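You operate a simulated robot arm through the tools that you are given. There is no shell and no other tool. Be economical: measure what you need, move in short steps, check, and stop when the job is done.

The job below is to be done with a simulated two-armed robot. You get a single attempt, and the scene is never put back.

Task
Use the controller to flush the filter named in its last alarm.
Fine: open the teal valve, turn the grey knob to the filter's name, press start once; shut the teal valve when the screen says ready.

The check looks at the end state, three seconds after you hand in, the way a careful person would. Anything else that was tipped, shoved, dropped, spilled or broken makes it a failure.

Robot
Two 7-joint arms with fingered hands on one trunk, on a base that drives. Base frame: it is fixed to the floor where the robot stands at the start and does not move with it; the origin is under the middle of the robot, x ahead of it, y to its left, z up. Lengths are in m, angles in degrees, forces in N, time in s.
The left shoulder is at the start at [0.08, 0.241, 1.667], the right one opposite. With the tool pointing down near the work surface each hand reaches from about 0.1 to 0.92 m from the robot's upright axis, wherever it stands, measured 20 degrees to its own side. Places, roughly: black controller [0.5, 0.5, 1.5]; controller's blue knob [0.4, 0.4, 1.4]; left filter [-0.6, 2.8, 0.8]; right filter [0, 1, 0.8]; start button [0.4, 0.3, 1.4]; teal valve handle [0.5, 0, 0.9]. Payload 4.9 kg a hand.
Tool frame (each hand has its own): the origin (TCP) lies between the finger pads and is the grasp point; the fingertips stand 0.032 m ahead of it; z points along the fingers, y is the line along which they close. The gripper opens to 0.2 m. The gripper's body begins 0.089 m behind the TCP. The gripper is a hand of 4 fingers: y runs from the thumb to the fingers, the wrist lies at [0, 0, -0.267] in the tool frame, and closing takes about 1.5 s.
Orientation is told as [roll, pitch, yaw] about the base's x, y, z axes, in that order, counted from this pose: with the fingers straight down and closing along the base's y, the tool's x points along the base's -x, its y along +y and its z along -z.

Tools
- The arms move only by the tool step_arm. It takes "left_deltas", "right_deltas" or both (then of equal length, played together; a hand with none holds still); each is a list of rows, each a list of 6 numbers: the shift along the tool's x, y, z in m, then the turn, a rotation vector about the tool's x, y, z in rad. In form: [[x, y, z, ax, ay, az], ...]. A call has 1 to 10 rows; each row shifts and turns the commanded pose from where the row before left it, along the tool's axes as they then stand. "left_jaw" and "right_jaw" are, for a hand that has rows, the gripper command, from -1 (shut) to 1 (fully open), values between in proportion, set as the call begins (left out, the last holds). Rows are played at 5 a second. More than 0.05 m and 8.6 degrees between two rows, or a gripper value outside its range, and nothing of the call is played. Where a pose cannot be reached the arm comes as near as it can. A force on the tool above 40 N (or 10 N above the force at the start of the call, whichever is more), or a blocked arm, ends the call early, and 0.2 s more pass. Each finger travels about 0.072 m/s and halts on what it meets, pressing with about 24 N; the grip force reading is that of the motor and also rises with nothing between the fingers. The clock runs only during rows and for 0.2 s after the last one: add rows that do not move to give the fingers time. It gives the time, the measured TCP pose, the force on the tool (base axes), the opening and the grip force at its end, in the units of the frame above (readings bear some noise), with the torque about the TCP (base axes, N m) and any sound that the robot's microphone picked up.
- Cameras (640 x 400 px; columns grow to the right, rows downward): "scene" is now at [0.09, 0.0469, 1.821]; the picture's right is [0.61, -0.80, 0.00], its down [-0.61, -0.46, -0.64] and it looks along [0.51, 0.39, -0.77] (base axes); focal length 214 px, centre (320, 200). "left" rides on the left gripper at [-0.069, -0.069, -0.116] in its tool frame; the picture's right is [0.71, -0.71, 0.00], its down [0.54, 0.54, -0.64] and it looks along [0.45, 0.45, 0.77] (tool axes); focal length 226 px, centre (320, 200). "right" rides on the right gripper at [0.069, -0.069, -0.116] in its tool frame; the picture's right is [0.71, 0.71, 0.00], its down [-0.54, 0.54, -0.64] and it looks along [-0.45, 0.45, 0.77] (tool axes); focal length 226 px, centre (320, 200).
- grab_frame(camera): a new picture of that camera. It takes no simulated time.
- raise_lower(by): slides the trunk up (or, below 0, down) by that many m; the arms and the scene camera ride with it, the base frame stays. It gives what a move gives, with no picture.
- roll_base(legs): drives the robot by 1 to 6 legs, each [ahead, left, turn to the left] in m, m and degrees, along the robot's own axes; the way and the turn of a leg run together, so that a leg with both is an arc; at most 1.5 m and 180 degrees a leg. The arms and the cameras ride along, it lands a little off, and it stops where it bumps. It gives what a move gives.
- finger_targets(finger1, finger2, finger3, thumb_bend, hand): sets how far each is bent, from 0 (flat) to 1 (curled in); at 0.3 the hand is open as for a grip, at 0.7 the pads meet at the TCP. One left out holds its place. A second passes; each finger stops where it meets its share of the squeeze, and holds until it gets a number again. A gripper value or a shape takes the hand back. It gives what a move gives, with no picture; readings hold the bend of each and the force on the fingers (four entries, about 0 where the hand has none), thumb and palm.
- set_grasp(shape, hand): the hand has 4 fingers and takes this shape, open, in about a second: jaw (thumb against the fingers, like two jaws); tri (thumb and two fingers); tip (a fingertip pinch); poke (one finger out to press); point (the index stretched); flat (the hand flat); cup (the hand cupped); fist (a fist). The gripper value then closes the fingers along that shape, each until it touches; the sizes above hold for jaw. It gives what a move gives, with no picture.
- aim_head(pan, tilt): turns the head with the scene camera to pan (to the left, within 86 degrees either way) and tilt (down, from -29 to 69), counted from straight ahead of the robot. It gives what a move gives.
- pixel_to_xyz(camera, pixels): for up to 12 pixels [column, row] of the newest picture of that camera ("zoom" is the newest enlarged one), the place [x, y, z] in the base frame of the surface seen there, good to about 0.002 m. It takes no simulated time.
- close_up(camera, box): a new picture of the part [left, top, right, bottom] of that camera's present view, enlarged. It takes no simulated time.
- close_job(): hands the job in; it is judged then, once.

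Work in short steps. Measure before you move; look again where a grasp or a placing could have gone wrong, and mend it. You have 80 turns and 70 pictures in all, those below and enlarged ones among them. Open the grippers and draw the arms clear of the work before you hand the job in, unless the task says otherwise; then end with one line.

The tools are called after "Call:" by a JSON object that holds its "name" and its "arguments". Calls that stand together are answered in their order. step_arm: Moves the arms, as the interface text tells. Its arguments: {"type":"object","properties":{"left_deltas":{"type":"array","items":{"type":"array","items":{"type":"number"}}},"left_jaw":{"type":"number"},"right_deltas":{"type":"array","items":{"type":"array","items":{"type":"number"}}},"right_jaw":{"type":"number"}},"required":[]} The other tools are called the same way: raise_lower (by) slides the trunk up or down; set_grasp (shape, hand) gives the hand a shape; finger_targets (finger1, finger2, finger3, thumb_bend, hand) moves the fingers one by one; roll_base (legs) drives the base; aim_head (pan, tilt) turns the head that bears the scene camera; grab_frame (camera) takes a picture; pixel_to_xyz (camera, pixels) gives the place of the surface under pixels of a picture; close_up (camera, box) takes an enlarged picture of a part of a camera's view; close_job () hands the job in.

At the start:

```text
time_s: 0.0
left_position: [0.3092, 0.3892, 1.0]
left_ee_rot: [0.0, 0.0, 0.0]
left_ft_force: [0.8, 1.0, 0.3]
left_torque: [0.02, -0.02, -0.02]
left_finger_gap: 0.1997
left_grasp_force: 0.1
left_shape: jaw
left_bend: [0.3, 0.3, 0.3, 0.3]
left_finger forces: [0.0, 0.1, 0.1, 0.0, 0.0, 0.0]
right_position: [0.4962, 0.0238, 1.4844]
right_ee_rot: [0.0, 0.0, 0.1]
right_ft_force: [0.3, -0.1, -0.3]
right_torque: [-0.03, 0.01, -0.01]
right_finger_gap: 0.1998
right_grasp_force: 0.0
right_shape: jaw
right_bend: [0.3, 0.3, 0.3, 0.3]
right_finger forces: [0.1, 0.0, 0.1, 0.0, 0.0, 0.0]
trunk travel left (down, up): [-0.575, 0.265]
robot x, y, heading: [-0.0039, -0.0006, 0.1]
head pan, tilt: [37.2, 50.0]
```

scene: 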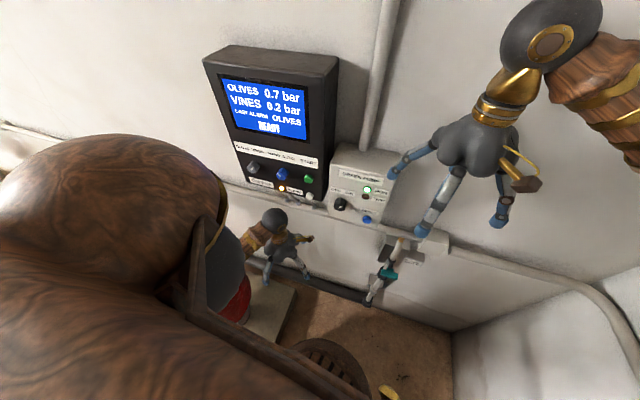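
right: 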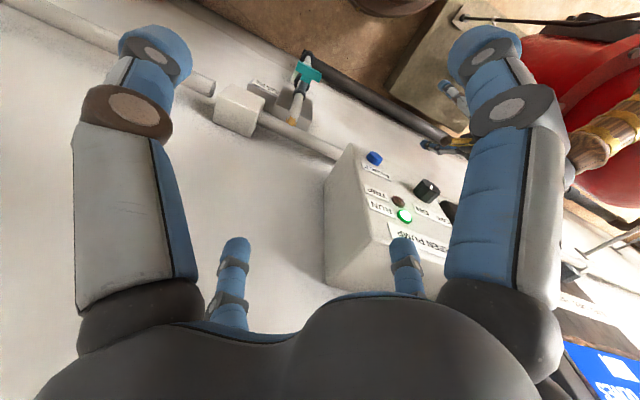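
left: 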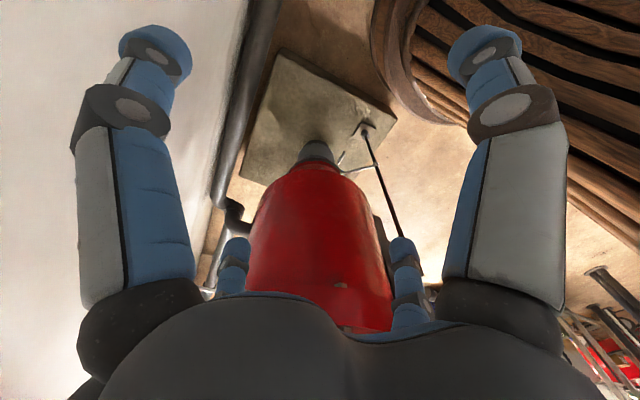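

The controller screen at (265,105) is small; I enlarge it and the panel below it.

Call:
{"name": "close_up", "arguments": {"camera": "scene", "box": [200, 60, 340, 148]}}

Call:
{"name": "close_up", "arguments": {"camera": "scene", "box": [230, 130, 390, 230]}}

Call:
{"name": "close_up", "arguments": {"camera": "scene", "box": [340, 220, 440, 310]}}

```text
4.55 times, centred on (270, 104) of scene
```

zoom: 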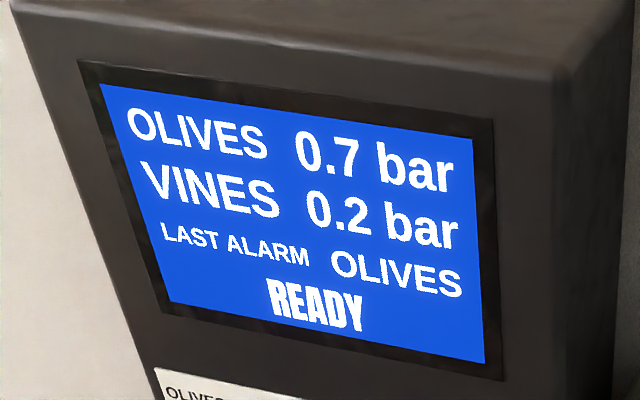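

```text
4.00 times, centred on (310, 180) of scene
```

zoom: 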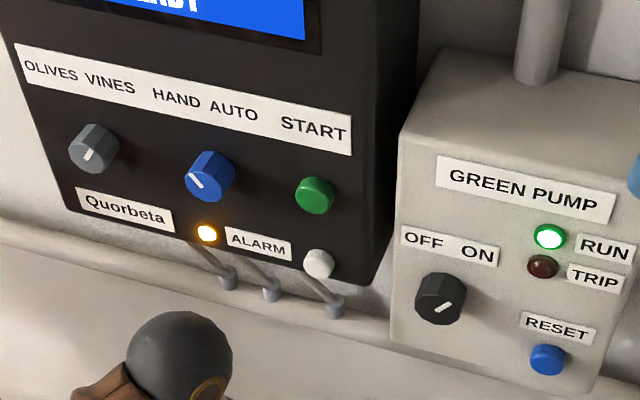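

```text
4.44 times, centred on (390, 265) of scene
```

zoom: 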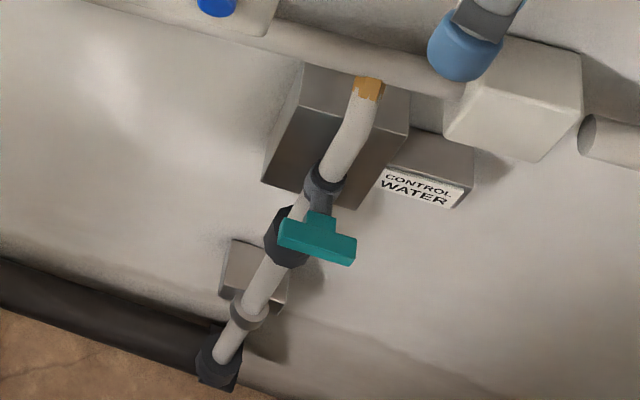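

The alarm names OLIVES. The third close-up shows the teal handle across the pipe (shut). I measure the valve here, then the panel in a new close-up.

Call:
{"name": "pixel_to_xyz", "arguments": {"camera": "zoom", "pixels": [[283, 225], [352, 240], [318, 235], [350, 260], [283, 245], [322, 215], [288, 262], [325, 180], [348, 140], [262, 280], [150, 200], [560, 300]]}}

Call:
{"name": "close_up", "arguments": {"camera": "scene", "box": [232, 140, 328, 200]}}

Call:
{"name": "pixel_to_xyz", "arguments": {"camera": "scene", "pixels": [[253, 167], [282, 174], [308, 179], [309, 195], [281, 187], [235, 143], [318, 165], [270, 180], [339, 203], [367, 219], [320, 195], [245, 180]]}}

```text
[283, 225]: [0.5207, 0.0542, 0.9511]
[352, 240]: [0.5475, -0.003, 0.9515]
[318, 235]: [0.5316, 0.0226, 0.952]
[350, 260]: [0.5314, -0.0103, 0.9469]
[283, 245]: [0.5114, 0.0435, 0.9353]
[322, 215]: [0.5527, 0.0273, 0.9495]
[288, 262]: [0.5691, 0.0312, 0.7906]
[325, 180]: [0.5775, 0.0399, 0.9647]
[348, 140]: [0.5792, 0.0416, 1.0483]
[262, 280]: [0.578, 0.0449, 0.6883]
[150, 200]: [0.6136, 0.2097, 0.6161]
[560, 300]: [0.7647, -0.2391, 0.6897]
```

```text
6.67 times, centred on (280, 170) of scene
```

zoom: 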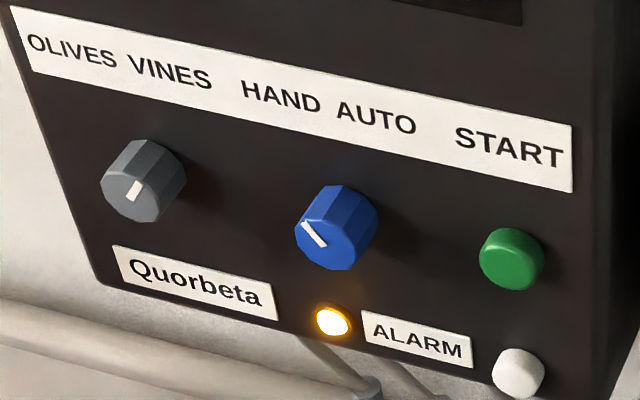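

```text
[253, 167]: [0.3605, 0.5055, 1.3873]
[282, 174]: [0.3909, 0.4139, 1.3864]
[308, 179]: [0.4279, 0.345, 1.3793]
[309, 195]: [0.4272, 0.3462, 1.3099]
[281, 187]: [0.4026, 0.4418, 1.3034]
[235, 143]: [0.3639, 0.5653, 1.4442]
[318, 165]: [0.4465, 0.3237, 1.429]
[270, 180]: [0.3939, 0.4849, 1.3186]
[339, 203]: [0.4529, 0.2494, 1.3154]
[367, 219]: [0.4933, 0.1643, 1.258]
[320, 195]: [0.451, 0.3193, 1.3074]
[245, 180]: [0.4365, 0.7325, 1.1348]
```

OLIVES is needed; the grey knob's mark leans right (VINES), the blue's leans left (HAND). The panel faces about 19° off the base x axis. I check the free room around the robot before backing up a little.

Call:
{"name": "aim_head", "arguments": {"pan": 86, "tilt": 35}}

Call:
{"name": "grab_frame", "arguments": {"camera": "scene"}}

Call:
{"name": "aim_head", "arguments": {"pan": -86, "tilt": 35}}

Call:
{"name": "grab_frame", "arguments": {"camera": "scene"}}

```text
time_s: 1.2
left_position: [0.3092, 0.3884, 1.001]
left_ee_rot: [0.1, 0.0, 0.0]
left_ft_force: [0.0, 0.4, 0.5]
left_torque: [-0.01, -0.04, 0.01]
left_finger_gap: 0.1999
left_grasp_force: 0.0
left_shape: jaw
left_bend: [0.3, 0.3, 0.3, 0.3]
left_finger forces: [0.1, 0.0, 0.0, 0.0, 0.0, 0.0]
right_position: [0.4965, 0.0238, 1.4851]
right_ee_rot: [0.1, 0.0, 0.0]
right_ft_force: [0.3, 0.6, 0.2]
right_torque: [-0.01, 0.03, -0.01]
right_finger_gap: 0.2003
right_grasp_force: 0.2
right_shape: jaw
right_bend: [0.3, 0.3, 0.3, 0.3]
right_finger forces: [0.1, 0.1, 0.0, 0.0, 0.0, 0.0]
trunk travel left (down, up): [-0.575, 0.265]
robot x, y, heading: [-0.0067, 0.0049, -0.0]
head pan, tilt: [85.9, 35.0]
```

```text
62 pictures are left
```

scene: 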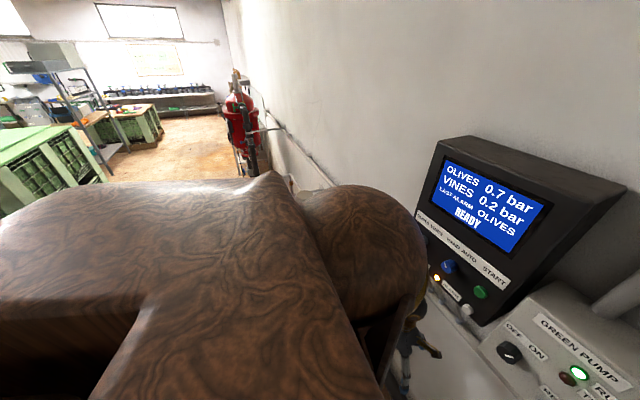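

```text
time_s: 3.8
left_position: [0.3097, 0.3904, 0.9991]
left_ee_rot: [0.0, -0.1, 0.1]
left_ft_force: [-0.4, 0.6, -0.5]
left_torque: [0.01, 0.0, 0.01]
left_finger_gap: 0.1995
left_grasp_force: 0.0
left_shape: jaw
left_bend: [0.3, 0.3, 0.3, 0.3]
left_finger forces: [0.1, 0.0, 0.0, 0.0, 0.0, 0.1]
right_position: [0.4959, 0.0232, 1.4844]
right_ee_rot: [0.0, 0.0, 0.0]
right_ft_force: [-0.8, 0.0, 0.4]
right_torque: [0.04, 0.0, 0.0]
right_finger_gap: 0.1999
right_grasp_force: 0.0
right_shape: jaw
right_bend: [0.3, 0.3, 0.3, 0.3]
right_finger forces: [0.0, 0.1, 0.0, 0.0, 0.0, 0.1]
trunk travel left (down, up): [-0.575, 0.265]
robot x, y, heading: [-0.0002, -0.0006, 0.2]
head pan, tilt: [-85.9, 35.0]
```

```text
61 pictures are left
```

scene: 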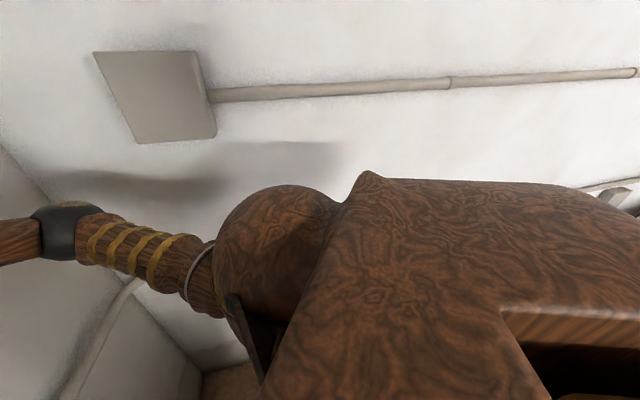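

There is a side wall to the right and open room behind-left. I measure the right wall.

Call:
{"name": "pixel_to_xyz", "arguments": {"camera": "scene", "pixels": [[300, 120], [150, 160], [500, 130], [615, 205], [100, 320], [230, 380]]}}

Call:
{"name": "aim_head", "arguments": {"pan": 37, "tilt": 50}}

```text
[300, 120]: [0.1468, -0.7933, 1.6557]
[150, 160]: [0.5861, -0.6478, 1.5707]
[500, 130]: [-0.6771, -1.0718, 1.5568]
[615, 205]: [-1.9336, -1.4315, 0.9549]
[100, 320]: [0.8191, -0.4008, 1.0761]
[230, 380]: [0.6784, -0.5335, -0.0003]
```

```text
time_s: 5.8
left_position: [0.3092, 0.3879, 1.0001]
left_ee_rot: [-0.1, 0.0, 0.0]
left_ft_force: [0.2, -0.4, 0.4]
left_torque: [0.02, -0.04, 0.01]
left_finger_gap: 0.1999
left_grasp_force: 0.1
left_shape: jaw
left_bend: [0.3, 0.3, 0.3, 0.3]
left_finger forces: [0.0, 0.0, 0.0, 0.0, 0.0, 0.1]
right_position: [0.4961, 0.0237, 1.4846]
right_ee_rot: [0.0, 0.0, 0.0]
right_ft_force: [0.3, -0.5, -0.4]
right_torque: [0.0, 0.03, 0.01]
right_finger_gap: 0.2002
right_grasp_force: 0.0
right_shape: jaw
right_bend: [0.3, 0.3, 0.3, 0.3]
right_finger forces: [0.0, 0.0, 0.0, 0.1, 0.0, 0.1]
trunk travel left (down, up): [-0.575, 0.265]
robot x, y, heading: [0.0015, 0.0006, 0.1]
head pan, tilt: [37.0, 50.0]
```

I check how the left hand sits relative to the red object before driving away.

Call:
{"name": "pixel_to_xyz", "arguments": {"camera": "left", "pixels": [[320, 150], [320, 200], [300, 270], [350, 270], [320, 320], [375, 310], [265, 300], [370, 150], [365, 130], [400, 200], [380, 230], [340, 290]]}}

Call:
{"name": "grab_frame", "arguments": {"camera": "scene"}}

```text
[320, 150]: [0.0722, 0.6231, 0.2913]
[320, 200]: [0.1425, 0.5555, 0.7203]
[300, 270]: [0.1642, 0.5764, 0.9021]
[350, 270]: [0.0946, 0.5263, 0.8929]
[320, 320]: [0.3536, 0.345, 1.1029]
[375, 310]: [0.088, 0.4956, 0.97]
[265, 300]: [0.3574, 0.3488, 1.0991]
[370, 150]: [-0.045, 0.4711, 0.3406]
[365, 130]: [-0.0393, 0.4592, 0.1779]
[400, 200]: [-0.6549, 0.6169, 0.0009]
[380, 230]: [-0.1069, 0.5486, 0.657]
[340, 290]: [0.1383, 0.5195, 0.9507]
```

```text
60 pictures are left
```

scene: 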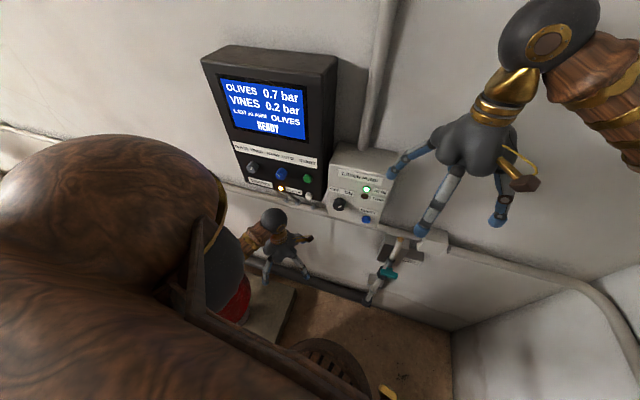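

The red tank stands at about [0.1, 0.6] close to the left arm. I drive right first, then back, to gain room for both arms.

Call:
{"name": "roll_base", "arguments": {"legs": [[0, -0.22, 0], [-0.15, 0, 0]]}}

Call:
{"name": "grab_frame", "arguments": {"camera": "scene"}}

Call:
{"name": "grab_frame", "arguments": {"camera": "left"}}

```text
time_s: 7.1
left_position: [0.3027, 0.2804, 1.003]
left_ee_rot: [0.3, 0.1, 0.6]
left_ft_force: [-0.1, -1.7, 0.4]
left_torque: [0.08, 0.03, -0.03]
left_finger_gap: 0.1999
left_grasp_force: 0.0
left_shape: jaw
left_bend: [0.3, 0.3, 0.3, 0.3]
left_finger forces: [0.0, 0.1, 0.1, 0.1, 0.1, 0.0]
right_position: [0.4943, -0.0847, 1.4838]
right_ee_rot: [0.3, 0.1, 0.5]
right_ft_force: [-0.6, -1.3, -1.0]
right_torque: [0.15, 0.04, 0.04]
right_finger_gap: 0.1999
right_grasp_force: 0.1
right_shape: jaw
right_bend: [0.3, 0.3, 0.3, 0.3]
right_finger forces: [0.1, 0.1, 0.1, 0.0, 0.1, 0.1]
trunk travel left (down, up): [-0.575, 0.265]
robot x, y, heading: [-0.0013, -0.1032, 0.3]
head pan, tilt: [37.0, 50.0]
stopped in leg 1: the robot was blocked; the commanded pose is now the measured one
```

```text
59 pictures are left
```

scene: 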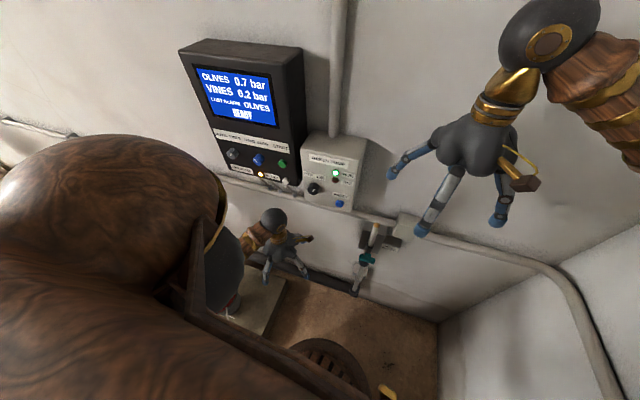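

```text
58 pictures are left
```

left: 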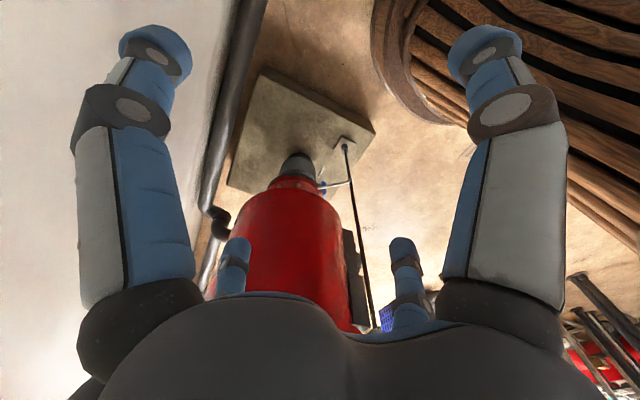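

The base stopped at y = -0.10, likely against the side wall. The tank is clear of the hand; now I back off along the wall.

Call:
{"name": "roll_base", "arguments": {"legs": [[-0.02, 0.02, 0], [-0.2, -0.04, 0]]}}

```text
time_s: 9.2
left_position: [0.0885, 0.2653, 0.9983]
left_ee_rot: [0.0, 0.2, 0.6]
left_ft_force: [0.7, -0.4, -0.1]
left_torque: [0.01, 0.07, -0.03]
left_finger_gap: 0.1999
left_grasp_force: 0.0
left_shape: jaw
left_bend: [0.3, 0.3, 0.3, 0.3]
left_finger forces: [0.1, 0.0, 0.0, 0.0, 0.0, 0.1]
right_position: [0.2813, -0.098, 1.4824]
right_ee_rot: [0.0, 0.3, 0.5]
right_ft_force: [0.7, -0.4, 0.1]
right_torque: [0.02, 0.06, 0.0]
right_finger_gap: 0.1998
right_grasp_force: 0.0
right_shape: jaw
right_bend: [0.3, 0.3, 0.3, 0.3]
right_finger forces: [0.1, 0.0, 0.0, 0.0, 0.0, 0.1]
trunk travel left (down, up): [-0.575, 0.265]
robot x, y, heading: [-0.223, -0.1267, 0.5]
head pan, tilt: [37.0, 50.0]
```

Now I lift the left hand straight up by 0.3 m in place.

Call:
{"name": "step_arm", "arguments": {"left_deltas": [[0, 0, -0.05, 0, 0, 0], [0, 0, -0.05, 0, 0, 0], [0, 0, -0.05, 0, 0, 0], [0, 0, -0.05, 0, 0, 0], [0, 0, -0.05, 0, 0, 0], [0, 0, -0.05, 0, 0, 0]]}}

Call:
{"name": "grab_frame", "arguments": {"camera": "left"}}

Call:
{"name": "grab_frame", "arguments": {"camera": "scene"}}

```text
time_s: 10.6
left_position: [0.1311, 0.2915, 1.2826]
left_ee_rot: [-0.1, 0.2, 0.5]
left_ft_force: [0.4, 0.0, -0.2]
left_torque: [-0.02, -0.04, -0.02]
left_finger_gap: 0.1998
left_grasp_force: 0.1
left_shape: jaw
left_bend: [0.3, 0.3, 0.3, 0.3]
left_finger forces: [0.0, 0.0, 0.0, 0.0, 0.0, 0.0]
left hand out of reach, approached as far as the arm can: row 3, 4, 5, 6
right_position: [0.276, -0.0975, 1.4844]
right_ee_rot: [0.0, 0.1, 0.6]
right_ft_force: [0.4, -0.4, -0.4]
right_torque: [0.0, 0.03, 0.01]
right_finger_gap: 0.1999
right_grasp_force: 0.1
right_shape: jaw
right_bend: [0.3, 0.3, 0.3, 0.3]
right_finger forces: [0.0, 0.0, 0.0, 0.0, 0.0, 0.0]
trunk travel left (down, up): [-0.575, 0.265]
robot x, y, heading: [-0.2213, -0.1324, 0.7]
head pan, tilt: [37.0, 50.0]
```

```text
57 pictures are left
```

left: 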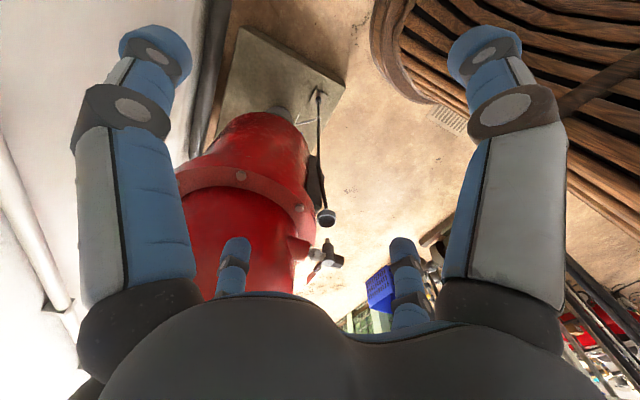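

```text
56 pictures are left
```

scene: 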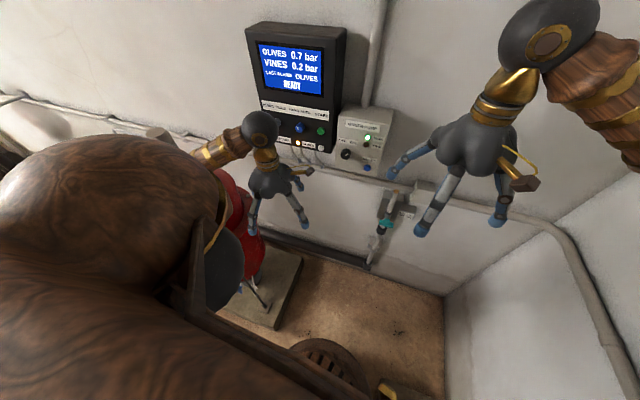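

The tank seems taller than thought; I measure its surface to keep the arm clear of it.

Call:
{"name": "pixel_to_xyz", "arguments": {"camera": "left", "pixels": [[240, 175], [200, 220], [230, 220], [270, 230], [200, 275], [270, 280], [298, 205], [330, 260], [325, 218], [315, 270], [320, 95], [190, 190]]}}

Call:
{"name": "pixel_to_xyz", "arguments": {"camera": "scene", "pixels": [[160, 133], [225, 185], [240, 200], [222, 170], [255, 250], [235, 250], [5, 100], [100, 117], [235, 150], [260, 170], [265, 120], [205, 150]]}}

```text
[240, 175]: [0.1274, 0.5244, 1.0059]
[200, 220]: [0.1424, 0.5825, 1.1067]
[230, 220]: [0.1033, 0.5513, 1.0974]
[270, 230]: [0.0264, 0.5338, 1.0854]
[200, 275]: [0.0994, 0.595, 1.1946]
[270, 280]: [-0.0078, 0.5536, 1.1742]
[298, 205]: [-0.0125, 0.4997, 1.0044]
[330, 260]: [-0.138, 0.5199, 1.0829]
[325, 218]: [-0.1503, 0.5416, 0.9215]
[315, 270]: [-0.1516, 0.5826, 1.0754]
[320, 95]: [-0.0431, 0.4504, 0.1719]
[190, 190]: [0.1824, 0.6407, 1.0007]
```

```text
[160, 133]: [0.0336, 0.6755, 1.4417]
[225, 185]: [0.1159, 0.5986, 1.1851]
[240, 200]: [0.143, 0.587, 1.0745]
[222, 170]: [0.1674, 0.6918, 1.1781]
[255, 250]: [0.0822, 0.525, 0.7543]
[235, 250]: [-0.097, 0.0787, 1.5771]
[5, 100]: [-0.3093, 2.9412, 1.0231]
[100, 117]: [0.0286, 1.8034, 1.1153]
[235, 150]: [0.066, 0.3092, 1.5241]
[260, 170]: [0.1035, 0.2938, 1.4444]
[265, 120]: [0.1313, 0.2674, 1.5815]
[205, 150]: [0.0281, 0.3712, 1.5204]
```

The tank reaches about z = 1.44 at [0.05, 0.67], so the left arm is cramped there; I'd rather use the right arm with the robot turned to face the panel. I check for things behind the robot, seen at the right of the left image.

Call:
{"name": "pixel_to_xyz", "arguments": {"camera": "left", "pixels": [[600, 370], [590, 290], [600, 240], [440, 235], [380, 290], [440, 270], [580, 345], [620, 310], [630, 390], [620, 70], [450, 120], [400, 150]]}}

```text
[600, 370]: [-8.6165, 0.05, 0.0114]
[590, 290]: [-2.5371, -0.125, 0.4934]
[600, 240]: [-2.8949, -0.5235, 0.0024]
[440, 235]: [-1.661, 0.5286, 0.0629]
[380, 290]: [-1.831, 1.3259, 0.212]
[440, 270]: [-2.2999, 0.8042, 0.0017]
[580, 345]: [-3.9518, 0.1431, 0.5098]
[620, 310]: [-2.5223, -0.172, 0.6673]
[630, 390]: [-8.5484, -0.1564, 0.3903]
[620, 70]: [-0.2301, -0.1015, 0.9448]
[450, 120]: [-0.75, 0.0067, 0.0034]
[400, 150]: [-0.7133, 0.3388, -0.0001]
```

Nothing nearer than x = -1.6 behind. I back up 0.25 m and turn left 30°.

Call:
{"name": "roll_base", "arguments": {"legs": [[-0.25, 0, 0], [0, 0, 30]]}}

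Call:
{"name": "aim_head", "arguments": {"pan": 0, "tilt": 35}}

Call:
{"name": "grab_frame", "arguments": {"camera": "scene"}}

```text
time_s: 13.8
left_position: [-0.3779, 0.408, 1.2814]
left_ee_rot: [-0.1, 0.2, 31.2]
left_ft_force: [-0.3, -0.5, 0.3]
left_torque: [0.02, 0.0, 0.01]
left_finger_gap: 0.2
left_grasp_force: 0.1
left_shape: jaw
left_bend: [0.3, 0.3, 0.3, 0.3]
left_finger forces: [0.0, 0.0, 0.0, 0.1, 0.1, 0.0]
right_position: [-0.0564, 0.1443, 1.484]
right_ee_rot: [0.0, 0.1, 31.1]
right_ft_force: [-0.5, 0.7, 1.1]
right_torque: [0.0, -0.03, 0.01]
right_finger_gap: 0.1999
right_grasp_force: 0.0
right_shape: jaw
right_bend: [0.3, 0.3, 0.3, 0.3]
right_finger forces: [0.1, 0.0, 0.0, 0.1, 0.0, 0.1]
trunk travel left (down, up): [-0.575, 0.265]
robot x, y, heading: [-0.4697, -0.1327, 31.1]
head pan, tilt: [37.0, 50.0]
```

```text
time_s: 14.9
left_position: [-0.3781, 0.409, 1.2807]
left_ee_rot: [-0.1, 0.2, 31.3]
left_ft_force: [-0.1, 0.1, -0.4]
left_torque: [0.01, -0.01, 0.03]
left_finger_gap: 0.1999
left_grasp_force: 0.0
left_shape: jaw
left_bend: [0.3, 0.3, 0.3, 0.3]
left_finger forces: [0.0, 0.1, 0.1, 0.0, 0.0, 0.1]
right_position: [-0.0575, 0.1462, 1.4846]
right_ee_rot: [-0.1, 0.1, 31.1]
right_ft_force: [0.5, -0.7, -0.3]
right_torque: [-0.01, 0.01, -0.02]
right_finger_gap: 0.2
right_grasp_force: 0.1
right_shape: jaw
right_bend: [0.3, 0.3, 0.3, 0.3]
right_finger forces: [0.0, 0.1, 0.0, 0.0, 0.0, 0.0]
trunk travel left (down, up): [-0.575, 0.265]
robot x, y, heading: [-0.4708, -0.1302, 31.2]
head pan, tilt: [0.0, 35.0]
```

```text
55 pictures are left
```

scene: 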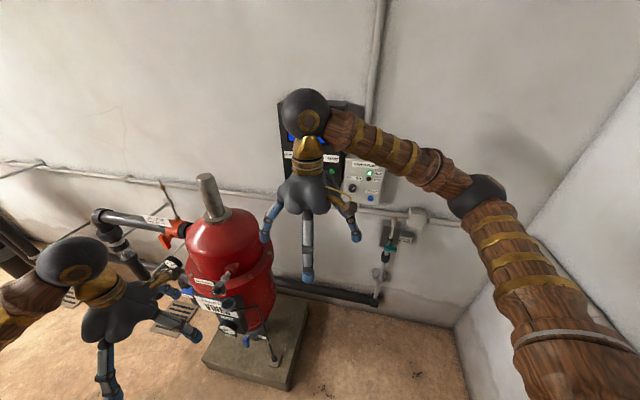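

Clear view now: right arm free, tank at (230,255). I measure what the left hand is near, then lower the trunk.

Call:
{"name": "pixel_to_xyz", "arguments": {"camera": "scene", "pixels": [[172, 292], [178, 328], [165, 240], [155, 270], [225, 280], [200, 300], [205, 182], [247, 342], [176, 262], [110, 390], [387, 248], [330, 170]]}}

Call:
{"name": "close_up", "arguments": {"camera": "scene", "box": [60, 180, 300, 390]}}

```text
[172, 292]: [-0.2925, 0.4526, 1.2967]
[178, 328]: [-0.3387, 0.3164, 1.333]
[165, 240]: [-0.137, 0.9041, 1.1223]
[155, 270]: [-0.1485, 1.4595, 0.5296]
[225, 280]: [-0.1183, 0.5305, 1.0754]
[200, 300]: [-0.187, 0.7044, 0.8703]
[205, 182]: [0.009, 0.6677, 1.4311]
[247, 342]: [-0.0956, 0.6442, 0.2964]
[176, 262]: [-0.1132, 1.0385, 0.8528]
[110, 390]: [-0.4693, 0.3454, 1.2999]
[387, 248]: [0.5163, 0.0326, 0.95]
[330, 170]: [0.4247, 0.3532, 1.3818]
```

```text
1.90 times, centred on (180, 285) of scene
```

zoom: 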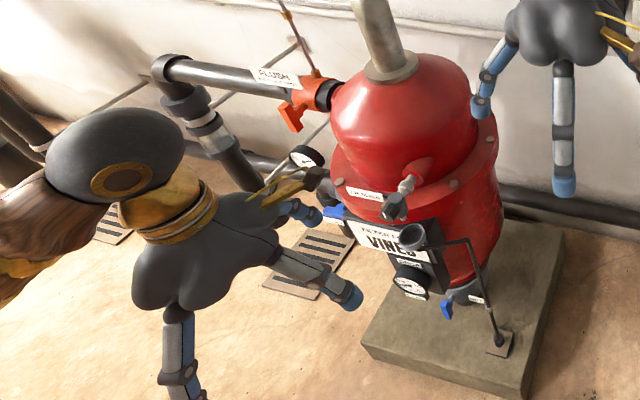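

That tank is the VINES filter. I pull the left hand back away from it while switching the right hand to the three-finger shape, then lower the trunk.

Call:
{"name": "step_arm", "arguments": {"left_deltas": [[0.03, -0.02, 0.02, 0, 0, 0], [0.03, -0.02, 0.02, 0, 0, 0], [0.03, -0.02, 0.02, 0, 0, 0]]}}

Call:
{"name": "set_grasp", "arguments": {"hand": "right", "shape": "tri"}}

Call:
{"name": "raise_lower", "arguments": {"by": -0.25}}

Call:
{"name": "grab_frame", "arguments": {"camera": "right"}}

Call:
{"name": "grab_frame", "arguments": {"camera": "scene"}}

```text
time_s: 15.7
left_position: [-0.3796, 0.3954, 1.201]
left_ee_rot: [-0.2, 0.4, 31.3]
left_ft_force: [0.8, 0.7, -0.4]
left_torque: [0.03, 0.0, 0.01]
left_finger_gap: 0.1999
left_grasp_force: 0.0
left_shape: jaw
left_bend: [0.3, 0.3, 0.3, 0.3]
left_finger forces: [0.0, 0.1, 0.1, 0.0, 0.0, 0.0]
left hand out of reach, approached as far as the arm can: row 1, 2, 3
right_position: [-0.0576, 0.1456, 1.4846]
right_ee_rot: [0.0, 0.0, 31.1]
right_ft_force: [0.1, 0.1, 0.0]
right_torque: [-0.01, 0.01, -0.03]
right_finger_gap: 0.2
right_grasp_force: 0.0
right_shape: jaw
right_bend: [0.3, 0.3, 0.3, 0.3]
right_finger forces: [0.0, 0.0, 0.0, 0.0, 0.0, 0.0]
trunk travel left (down, up): [-0.575, 0.265]
robot x, y, heading: [-0.467, -0.1311, 31.0]
head pan, tilt: [0.0, 35.0]
```

```text
time_s: 16.6
left_position: [-0.3806, 0.3947, 1.2008]
left_ee_rot: [-0.3, 0.4, 31.1]
left_ft_force: [-0.2, 0.5, 0.0]
left_torque: [0.0, 0.02, -0.01]
left_finger_gap: 0.1999
left_grasp_force: 0.1
left_shape: jaw
left_bend: [0.3, 0.3, 0.3, 0.3]
left_finger forces: [0.0, 0.0, 0.0, 0.0, 0.1, 0.0]
right_position: [-0.0569, 0.1466, 1.4842]
right_ee_rot: [0.0, 0.0, 31.0]
right_ft_force: [-0.2, 0.1, 0.7]
right_torque: [0.03, -0.03, 0.01]
right_finger_gap: 0.1997
right_grasp_force: 0.1
right_shape: tri
right_bend: [0.3, 0.3, 0.3, 0.3]
right_finger forces: [0.0, 0.0, 0.0, 0.0, 0.0, 0.0]
trunk travel left (down, up): [-0.575, 0.265]
robot x, y, heading: [-0.4706, -0.13, 31.1]
head pan, tilt: [0.0, 35.0]
```

```text
time_s: 19.1
left_position: [-0.3803, 0.3949, 0.952]
left_ee_rot: [-0.3, 0.4, 31.2]
left_ft_force: [0.4, -0.6, 0.8]
left_torque: [0.04, -0.01, 0.0]
left_finger_gap: 0.2001
left_grasp_force: 0.0
left_shape: jaw
left_bend: [0.3, 0.3, 0.3, 0.3]
left_finger forces: [0.1, 0.0, 0.0, 0.0, 0.1, 0.0]
right_position: [-0.056, 0.1474, 1.2343]
right_ee_rot: [0.0, 0.0, 31.1]
right_ft_force: [-0.8, 0.5, -0.1]
right_torque: [-0.02, 0.02, 0.04]
right_finger_gap: 0.1999
right_grasp_force: 0.0
right_shape: tri
right_bend: [0.3, 0.3, 0.3, 0.3]
right_finger forces: [0.1, 0.0, 0.0, 0.0, 0.0, 0.0]
trunk travel left (down, up): [-0.325, 0.515]
robot x, y, heading: [-0.4699, -0.131, 31.2]
head pan, tilt: [0.0, 35.0]
```

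```text
53 pictures are left
```

right: 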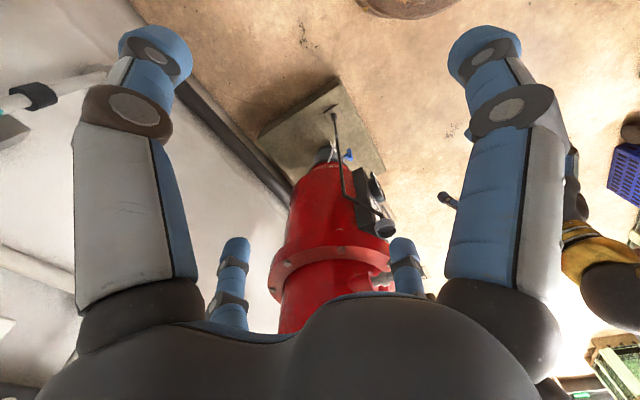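

```text
52 pictures are left
```

scene: 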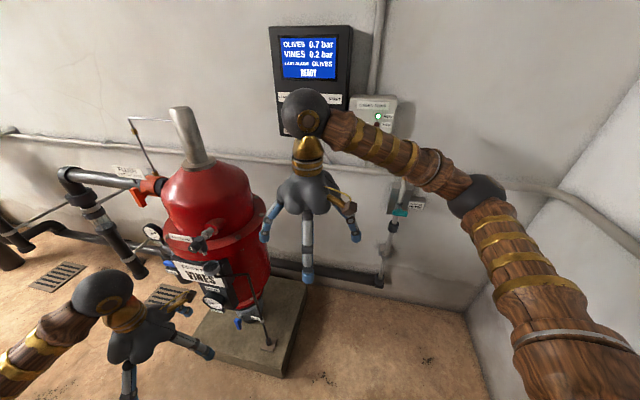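

Arms are clear. Now I pitch the right hand to horizontal while carrying it forward-right toward the valve.

Call:
{"name": "step_arm", "arguments": {"right_deltas": [[-0.025, -0.035, 0, 0, -0.15, 0], [-0.0247, -0.035, 0.0037, 0, -0.15, 0], [-0.0239, -0.035, 0.0074, 0, -0.15, 0], [-0.0225, -0.035, 0.0109, 0, -0.15, 0], [-0.0206, -0.035, 0.0141, 0, -0.15, 0], [-0.0183, -0.035, 0.017, 0, -0.15, 0], [-0.0155, -0.035, 0.0196, 0, -0.15, 0], [-0.0124, -0.035, 0.0217, 0, -0.15, 0], [-0.0091, -0.035, 0.0233, 0, -0.15, 0], [-0.0055, -0.035, 0.0244, 0, -0.15, 0]]}}

Call:
{"name": "grab_frame", "arguments": {"camera": "scene"}}

```text
time_s: 21.4
left_position: [-0.3796, 0.3938, 0.9519]
left_ee_rot: [-0.2, 0.4, 31.2]
left_ft_force: [0.2, -0.2, -0.1]
left_torque: [0.04, 0.04, 0.01]
left_finger_gap: 0.1999
left_grasp_force: 0.1
left_shape: jaw
left_bend: [0.3, 0.3, 0.3, 0.3]
left_finger forces: [0.1, 0.0, 0.1, 0.0, 0.1, 0.0]
right_position: [0.3379, -0.0261, 1.2315]
right_ee_rot: [-0.5, -86.0, 31.6]
right_ft_force: [0.2, 0.2, 0.2]
right_torque: [0.01, 0.04, -0.02]
right_finger_gap: 0.2
right_grasp_force: 0.1
right_shape: tri
right_bend: [0.3, 0.3, 0.3, 0.3]
right_finger forces: [0.1, 0.0, 0.0, 0.0, 0.1, 0.0]
trunk travel left (down, up): [-0.325, 0.515]
robot x, y, heading: [-0.469, -0.1334, 31.1]
head pan, tilt: [0.0, 35.0]
```

```text
51 pictures are left
```

scene: 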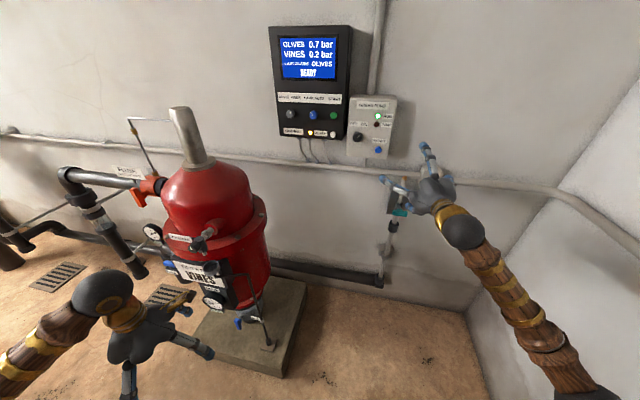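

The arm followed well. The panel is now seen frontally at (310,115); I take a close-up to get knob centres and marks.

Call:
{"name": "close_up", "arguments": {"camera": "scene", "box": [270, 85, 350, 140]}}

Call:
{"name": "pixel_to_xyz", "arguments": {"camera": "zoom", "pixels": [[170, 235], [140, 235], [195, 235], [340, 240], [492, 245], [502, 388], [320, 380], [60, 160], [560, 170], [400, 240], [250, 240], [230, 300]]}}

```text
7.27 times, centred on (310, 112) of scene
```

zoom: 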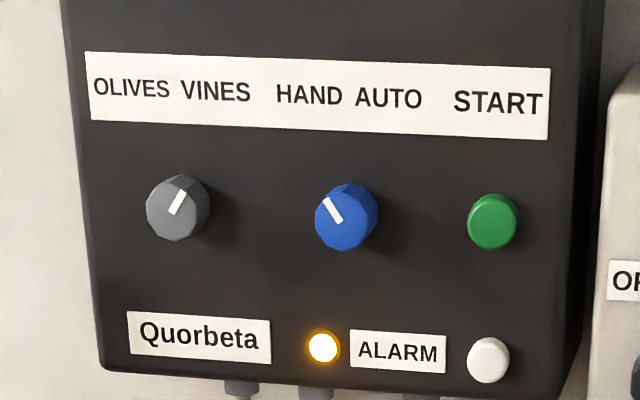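

```text
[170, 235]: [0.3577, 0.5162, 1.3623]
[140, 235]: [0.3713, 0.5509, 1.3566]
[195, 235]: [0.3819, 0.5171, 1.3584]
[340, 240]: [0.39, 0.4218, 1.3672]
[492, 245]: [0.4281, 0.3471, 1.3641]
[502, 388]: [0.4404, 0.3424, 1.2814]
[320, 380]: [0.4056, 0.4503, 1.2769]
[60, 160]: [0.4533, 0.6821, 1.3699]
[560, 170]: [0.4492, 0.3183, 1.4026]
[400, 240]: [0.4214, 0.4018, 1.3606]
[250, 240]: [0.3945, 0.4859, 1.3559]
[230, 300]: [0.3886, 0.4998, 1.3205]
```

I measure the knob and button faces exactly: grey (174,212), blue (341,220), green (490,222).

Call:
{"name": "pixel_to_xyz", "arguments": {"camera": "zoom", "pixels": [[174, 212], [341, 220], [490, 222], [150, 212], [200, 212], [174, 185], [174, 236], [120, 212], [280, 212], [440, 225]]}}

Call:
{"name": "close_up", "arguments": {"camera": "scene", "box": [360, 150, 460, 230]}}

Call:
{"name": "grab_frame", "arguments": {"camera": "right"}}

```text
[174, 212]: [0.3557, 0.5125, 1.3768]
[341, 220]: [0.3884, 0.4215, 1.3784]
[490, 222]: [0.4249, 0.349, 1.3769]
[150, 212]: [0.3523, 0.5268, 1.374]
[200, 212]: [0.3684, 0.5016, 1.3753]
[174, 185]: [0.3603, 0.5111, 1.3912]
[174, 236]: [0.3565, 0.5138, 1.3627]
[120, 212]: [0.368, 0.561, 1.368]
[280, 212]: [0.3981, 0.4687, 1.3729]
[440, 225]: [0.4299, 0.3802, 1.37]
```

```text
5.00 times, centred on (410, 190) of scene
```

zoom: 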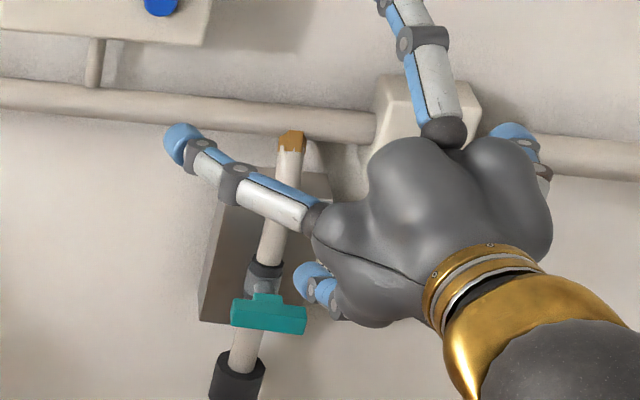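

```text
48 pictures are left
```

right: 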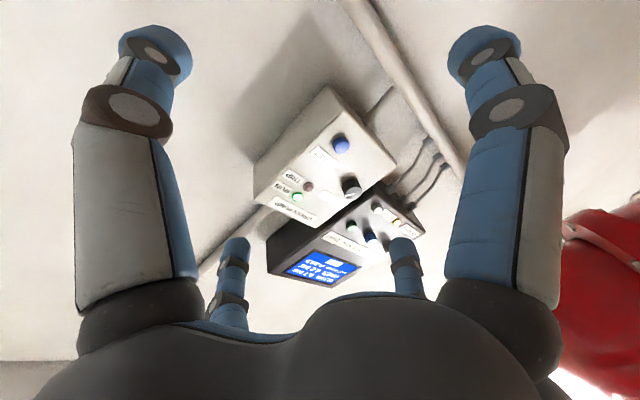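

The four fingers form a cross around the TCP. I try the "tip" shape, partly closed, to see how the unused fingers lie.

Call:
{"name": "set_grasp", "arguments": {"hand": "right", "shape": "tip"}}

Call:
{"name": "step_arm", "arguments": {"right_deltas": [[0, 0, 0, 0, 0, 0], [0, 0, 0, 0, 0, 0], [0, 0, 0, 0, 0, 0], [0, 0, 0, 0, 0, 0], [0, 0, 0, 0, 0, 0], [0, 0, 0, 0, 0, 0]], "right_jaw": -0.5}}

Call:
{"name": "grab_frame", "arguments": {"camera": "right"}}

Call:
{"name": "close_up", "arguments": {"camera": "scene", "box": [360, 130, 480, 226]}}

```text
time_s: 22.2
left_position: [-0.3798, 0.3937, 0.9518]
left_ee_rot: [-0.2, 0.5, 31.2]
left_ft_force: [0.4, -0.1, -0.1]
left_torque: [0.01, -0.02, 0.0]
left_finger_gap: 0.1997
left_grasp_force: 0.1
left_shape: jaw
left_bend: [0.3, 0.3, 0.3, 0.3]
left_finger forces: [0.0, 0.0, 0.0, 0.1, 0.0, 0.0]
right_position: [0.3381, -0.0248, 1.2315]
right_ee_rot: [0.0, -85.8, 31.2]
right_ft_force: [0.2, 0.1, -0.9]
right_torque: [-0.03, -0.01, 0.02]
right_finger_gap: 0.1997
right_grasp_force: 0.0
right_shape: tip
right_bend: [0.16, 0.3, 0.16, 0.3]
right_finger forces: [0.1, 0.1, 0.0, 0.1, 0.0, 0.0]
trunk travel left (down, up): [-0.325, 0.515]
robot x, y, heading: [-0.4698, -0.1329, 31.3]
head pan, tilt: [0.0, 35.0]
```

```text
time_s: 23.6
left_position: [-0.3803, 0.394, 0.9512]
left_ee_rot: [-0.3, 0.4, 31.1]
left_ft_force: [0.4, -0.3, 0.7]
left_torque: [0.01, -0.01, 0.0]
left_finger_gap: 0.1996
left_grasp_force: 0.0
left_shape: jaw
left_bend: [0.3, 0.3, 0.3, 0.3]
left_finger forces: [0.0, 0.0, 0.0, 0.0, 0.1, 0.0]
right_position: [0.3388, -0.0253, 1.231]
right_ee_rot: [-0.1, -85.7, 31.3]
right_ft_force: [-1.0, -0.2, -0.4]
right_torque: [0.0, 0.01, 0.01]
right_finger_gap: 0.0506
right_grasp_force: 0.0
right_shape: tip
right_bend: [0.16, 0.51, 0.16, 0.5]
right_finger forces: [0.0, 0.0, 0.1, 0.0, 0.1, 0.1]
trunk travel left (down, up): [-0.325, 0.515]
robot x, y, heading: [-0.4685, -0.1289, 31.2]
head pan, tilt: [0.0, 35.0]
```

```text
47 pictures are left
```

right: 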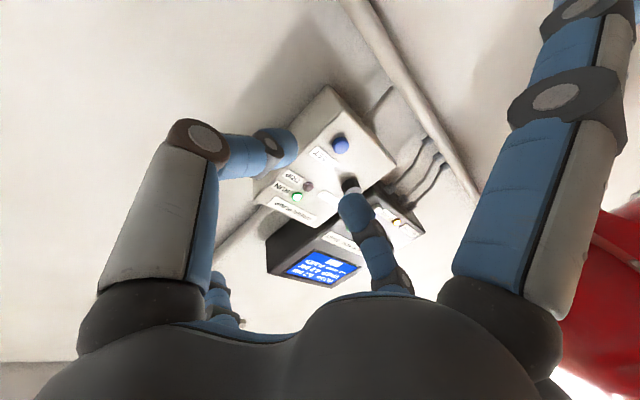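

```text
4.17 times, centred on (420, 178) of scene
```

zoom: 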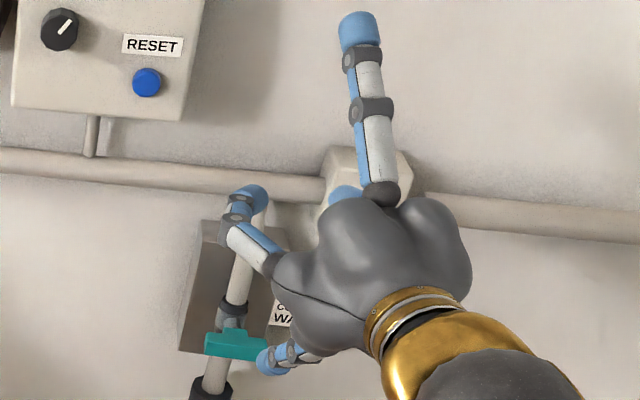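

In tip shape the pinch pair is ±y and the others splay back. I re-measure the teal handle in this zoom.

Call:
{"name": "pixel_to_xyz", "arguments": {"camera": "zoom", "pixels": [[207, 345], [235, 348], [260, 352], [235, 336], [235, 357], [232, 325], [225, 375], [243, 280], [232, 312], [210, 390], [190, 300], [362, 165]]}}

```text
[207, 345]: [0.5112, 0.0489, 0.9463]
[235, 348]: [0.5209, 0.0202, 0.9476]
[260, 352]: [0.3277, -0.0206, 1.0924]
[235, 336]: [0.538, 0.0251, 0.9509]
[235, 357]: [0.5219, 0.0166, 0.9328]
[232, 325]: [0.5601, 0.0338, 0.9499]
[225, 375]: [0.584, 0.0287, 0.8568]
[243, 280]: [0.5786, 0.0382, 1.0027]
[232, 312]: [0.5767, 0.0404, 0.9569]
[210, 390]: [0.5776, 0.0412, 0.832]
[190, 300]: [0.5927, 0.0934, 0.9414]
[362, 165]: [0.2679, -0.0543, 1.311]
```

Handle bar: centre about [0.529, 0.022, 0.942], horizontal, stem along the wall normal. I square the hand to the wall and descend in front of it.

Call:
{"name": "step_arm", "arguments": {"right_deltas": [[0, 0, 0, 0, -0.07, 0], [0, 0, 0, 0.107, 0, 0], [0, 0, 0, 0.107, 0, 0], [0.048, -0.003, 0.01, 0, 0, 0], [0.048, -0.003, 0.01, 0, 0, 0], [0.048, -0.003, 0.013, 0, 0, 0], [0.048, -0.003, 0.013, 0, 0, 0], [0.048, -0.003, 0.013, 0, 0, 0], [0.048, -0.003, 0.013, 0, 0, 0]], "right_jaw": -0.3}}

Call:
{"name": "step_arm", "arguments": {"right_deltas": [[0, 0, 0, 0, 0, 0.149], [0, 0, 0, 0, 0, 0.149], [0, 0, 0, 0, 0, 0.149], [0, 0, 0, 0, 0, 0.149], [0, 0, 0, 0, 0, 0.149], [0, 0, 0, 0, 0, 0.149], [0, 0, 0, 0, 0, 0.149], [0, 0, 0, 0, 0, 0.149], [0, 0, 0, 0, 0, 0.149], [0, 0, 0, 0, 0, 0.149]]}}

Call:
{"name": "grab_frame", "arguments": {"camera": "scene"}}

Call:
{"name": "grab_frame", "arguments": {"camera": "right"}}

```text
time_s: 25.6
left_position: [-0.3794, 0.394, 0.9512]
left_ee_rot: [-0.3, 0.4, 31.2]
left_ft_force: [0.4, -0.4, 0.8]
left_torque: [-0.02, 0.05, -0.01]
left_finger_gap: 0.2
left_grasp_force: 0.1
left_shape: jaw
left_bend: [0.3, 0.3, 0.3, 0.3]
left_finger forces: [0.1, 0.0, 0.1, 0.1, 0.0, 0.0]
right_position: [0.4135, -0.0156, 0.9453]
right_ee_rot: [-27.0, -90.0, 45.7]
right_ft_force: [0.1, -1.0, -0.3]
right_torque: [0.02, 0.01, 0.0]
right_finger_gap: 0.0699
right_grasp_force: 0.1
right_shape: tip
right_bend: [0.16, 0.45, 0.16, 0.44]
right_finger forces: [0.0, 0.0, 0.0, 0.0, 0.0, 0.0]
trunk travel left (down, up): [-0.325, 0.515]
robot x, y, heading: [-0.4669, -0.1326, 31.0]
head pan, tilt: [0.0, 35.0]
```

```text
time_s: 27.9
left_position: [-0.3807, 0.3938, 0.952]
left_ee_rot: [-0.2, 0.4, 31.2]
left_ft_force: [0.0, 0.6, 0.6]
left_torque: [0.02, -0.02, 0.02]
left_finger_gap: 0.1997
left_grasp_force: 0.1
left_shape: jaw
left_bend: [0.3, 0.3, 0.3, 0.3]
left_finger forces: [0.0, 0.0, 0.1, 0.1, 0.0, 0.1]
right_position: [0.411, -0.02, 0.9465]
right_ee_rot: [89.9, -4.4, -71.1]
right_ft_force: [0.7, -0.3, -0.1]
right_torque: [-0.02, -0.02, 0.01]
right_finger_gap: 0.0696
right_grasp_force: 0.0
right_shape: tip
right_bend: [0.16, 0.45, 0.16, 0.44]
right_finger forces: [0.1, 0.0, 0.0, 0.1, 0.0, 0.0]
trunk travel left (down, up): [-0.325, 0.515]
robot x, y, heading: [-0.4674, -0.1357, 31.1]
head pan, tilt: [0.0, 35.0]
```

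```text
45 pictures are left
```

scene: 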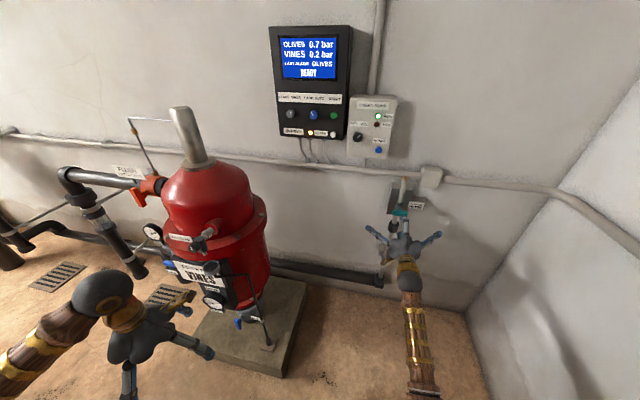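

```text
44 pictures are left
```

right: 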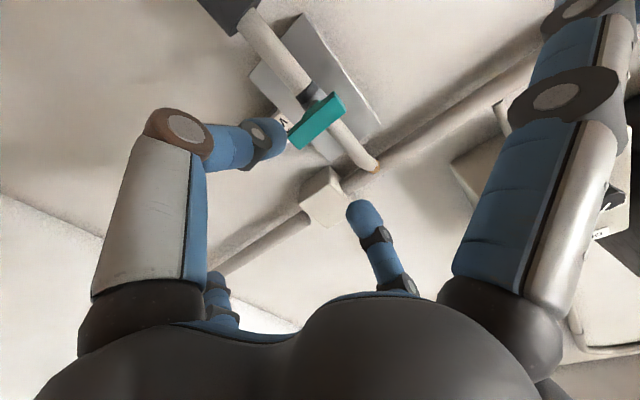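

Hand is squared with the pinch vertical around the bar. Finish the roll (4.4°), centre, and advance 0.113 m.

Call:
{"name": "step_arm", "arguments": {"right_deltas": [[0.002, -0.0045, 0, 0, 0, 0.077], [0, 0, 0.03, 0, 0, 0], [0, 0, 0.03, 0, 0, 0], [0, 0, 0.028, 0, 0, 0], [0, 0, 0.025, 0, 0, 0]]}}

Call:
{"name": "grab_frame", "arguments": {"camera": "right"}}

Call:
{"name": "close_up", "arguments": {"camera": "scene", "box": [350, 160, 450, 240]}}

```text
time_s: 29.1
left_position: [-0.3797, 0.3946, 0.9499]
left_ee_rot: [-0.2, 0.3, 31.2]
left_ft_force: [-0.1, -0.1, -1.0]
left_torque: [-0.01, 0.0, 0.0]
left_finger_gap: 0.1996
left_grasp_force: 0.1
left_shape: jaw
left_bend: [0.3, 0.3, 0.3, 0.3]
left_finger forces: [0.1, 0.0, 0.0, 0.0, 0.0, 0.1]
right_position: [0.5197, 0.0209, 0.9406]
right_ee_rot: [89.8, -0.3, -71.1]
right_ft_force: [0.3, 0.1, -0.3]
right_torque: [-0.02, 0.0, 0.01]
right_finger_gap: 0.0695
right_grasp_force: 0.0
right_shape: tip
right_bend: [0.16, 0.45, 0.16, 0.44]
right_finger forces: [0.0, 0.1, 0.1, 0.1, 0.0, 0.0]
trunk travel left (down, up): [-0.325, 0.515]
robot x, y, heading: [-0.4683, -0.1303, 31.0]
head pan, tilt: [0.0, 35.0]
```

```text
43 pictures are left
```

right: 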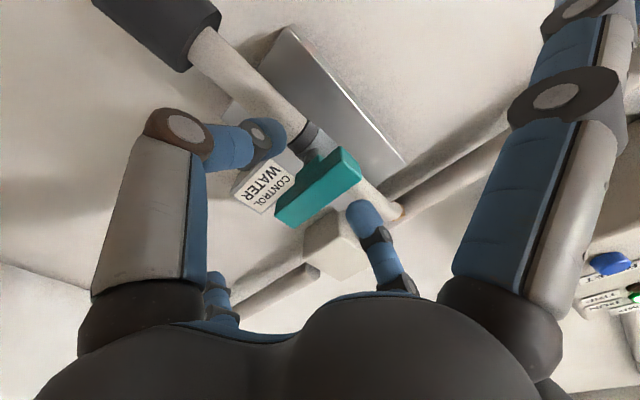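

```text
5.00 times, centred on (400, 200) of scene
```

zoom: 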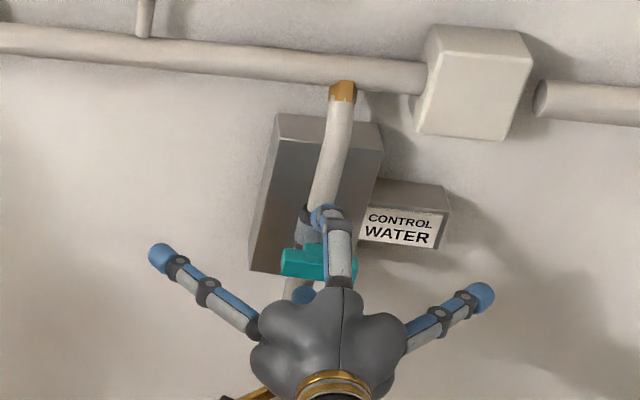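

The fingers straddle the bar above and below. Close the pinch.

Call:
{"name": "step_arm", "arguments": {"right_deltas": [[0, 0, 0, 0, 0, 0], [0, 0, 0, 0, 0, 0], [0, 0, 0, 0, 0, 0], [0, 0, 0, 0, 0, 0], [0, 0, 0, 0, 0, 0]], "right_jaw": -1}}

Call:
{"name": "close_up", "arguments": {"camera": "scene", "box": [350, 160, 450, 240]}}

Call:
{"name": "grab_frame", "arguments": {"camera": "right"}}

```text
time_s: 30.2
left_position: [-0.3799, 0.394, 0.9505]
left_ee_rot: [-0.1, 0.4, 31.2]
left_ft_force: [0.0, -0.4, 0.2]
left_torque: [-0.02, -0.02, 0.04]
left_finger_gap: 0.2
left_grasp_force: 0.1
left_shape: jaw
left_bend: [0.3, 0.3, 0.3, 0.3]
left_finger forces: [0.0, 0.1, 0.0, 0.0, 0.1, 0.0]
right_position: [0.5197, 0.0207, 0.942]
right_ee_rot: [89.8, -0.2, -71.1]
right_ft_force: [4.2, 1.6, 0.7]
right_torque: [0.03, 0.0, 0.0]
right_finger_gap: 0.0161
right_grasp_force: 23.6
right_shape: tip
right_bend: [0.28, 0.74, 0.28, 0.62]
right_finger forces: [0.0, 19.9, 0.0, 0.0, 20.6, 0.1]
trunk travel left (down, up): [-0.325, 0.515]
robot x, y, heading: [-0.4681, -0.1285, 31.3]
head pan, tilt: [0.0, 35.0]
```

```text
5.00 times, centred on (400, 200) of scene
```

zoom: 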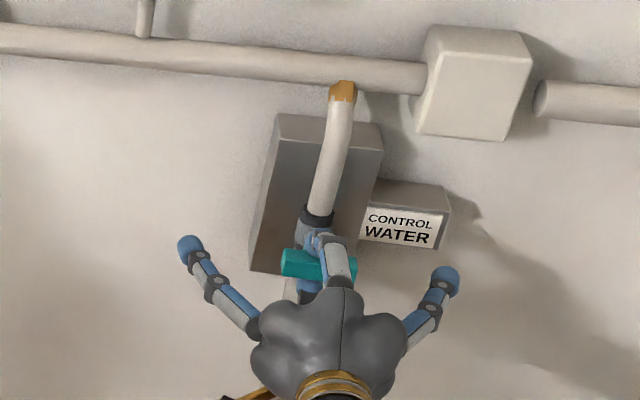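

```text
40 pictures are left
```

right: 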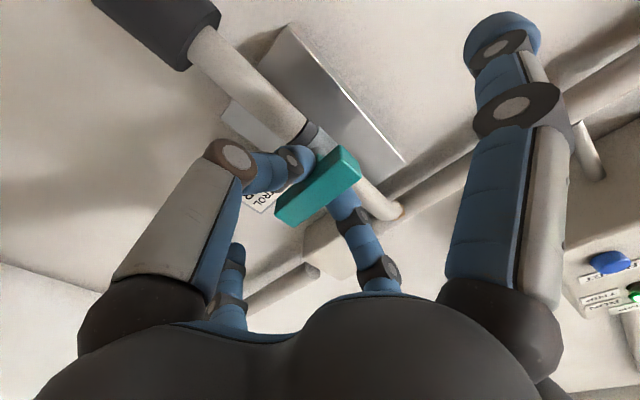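

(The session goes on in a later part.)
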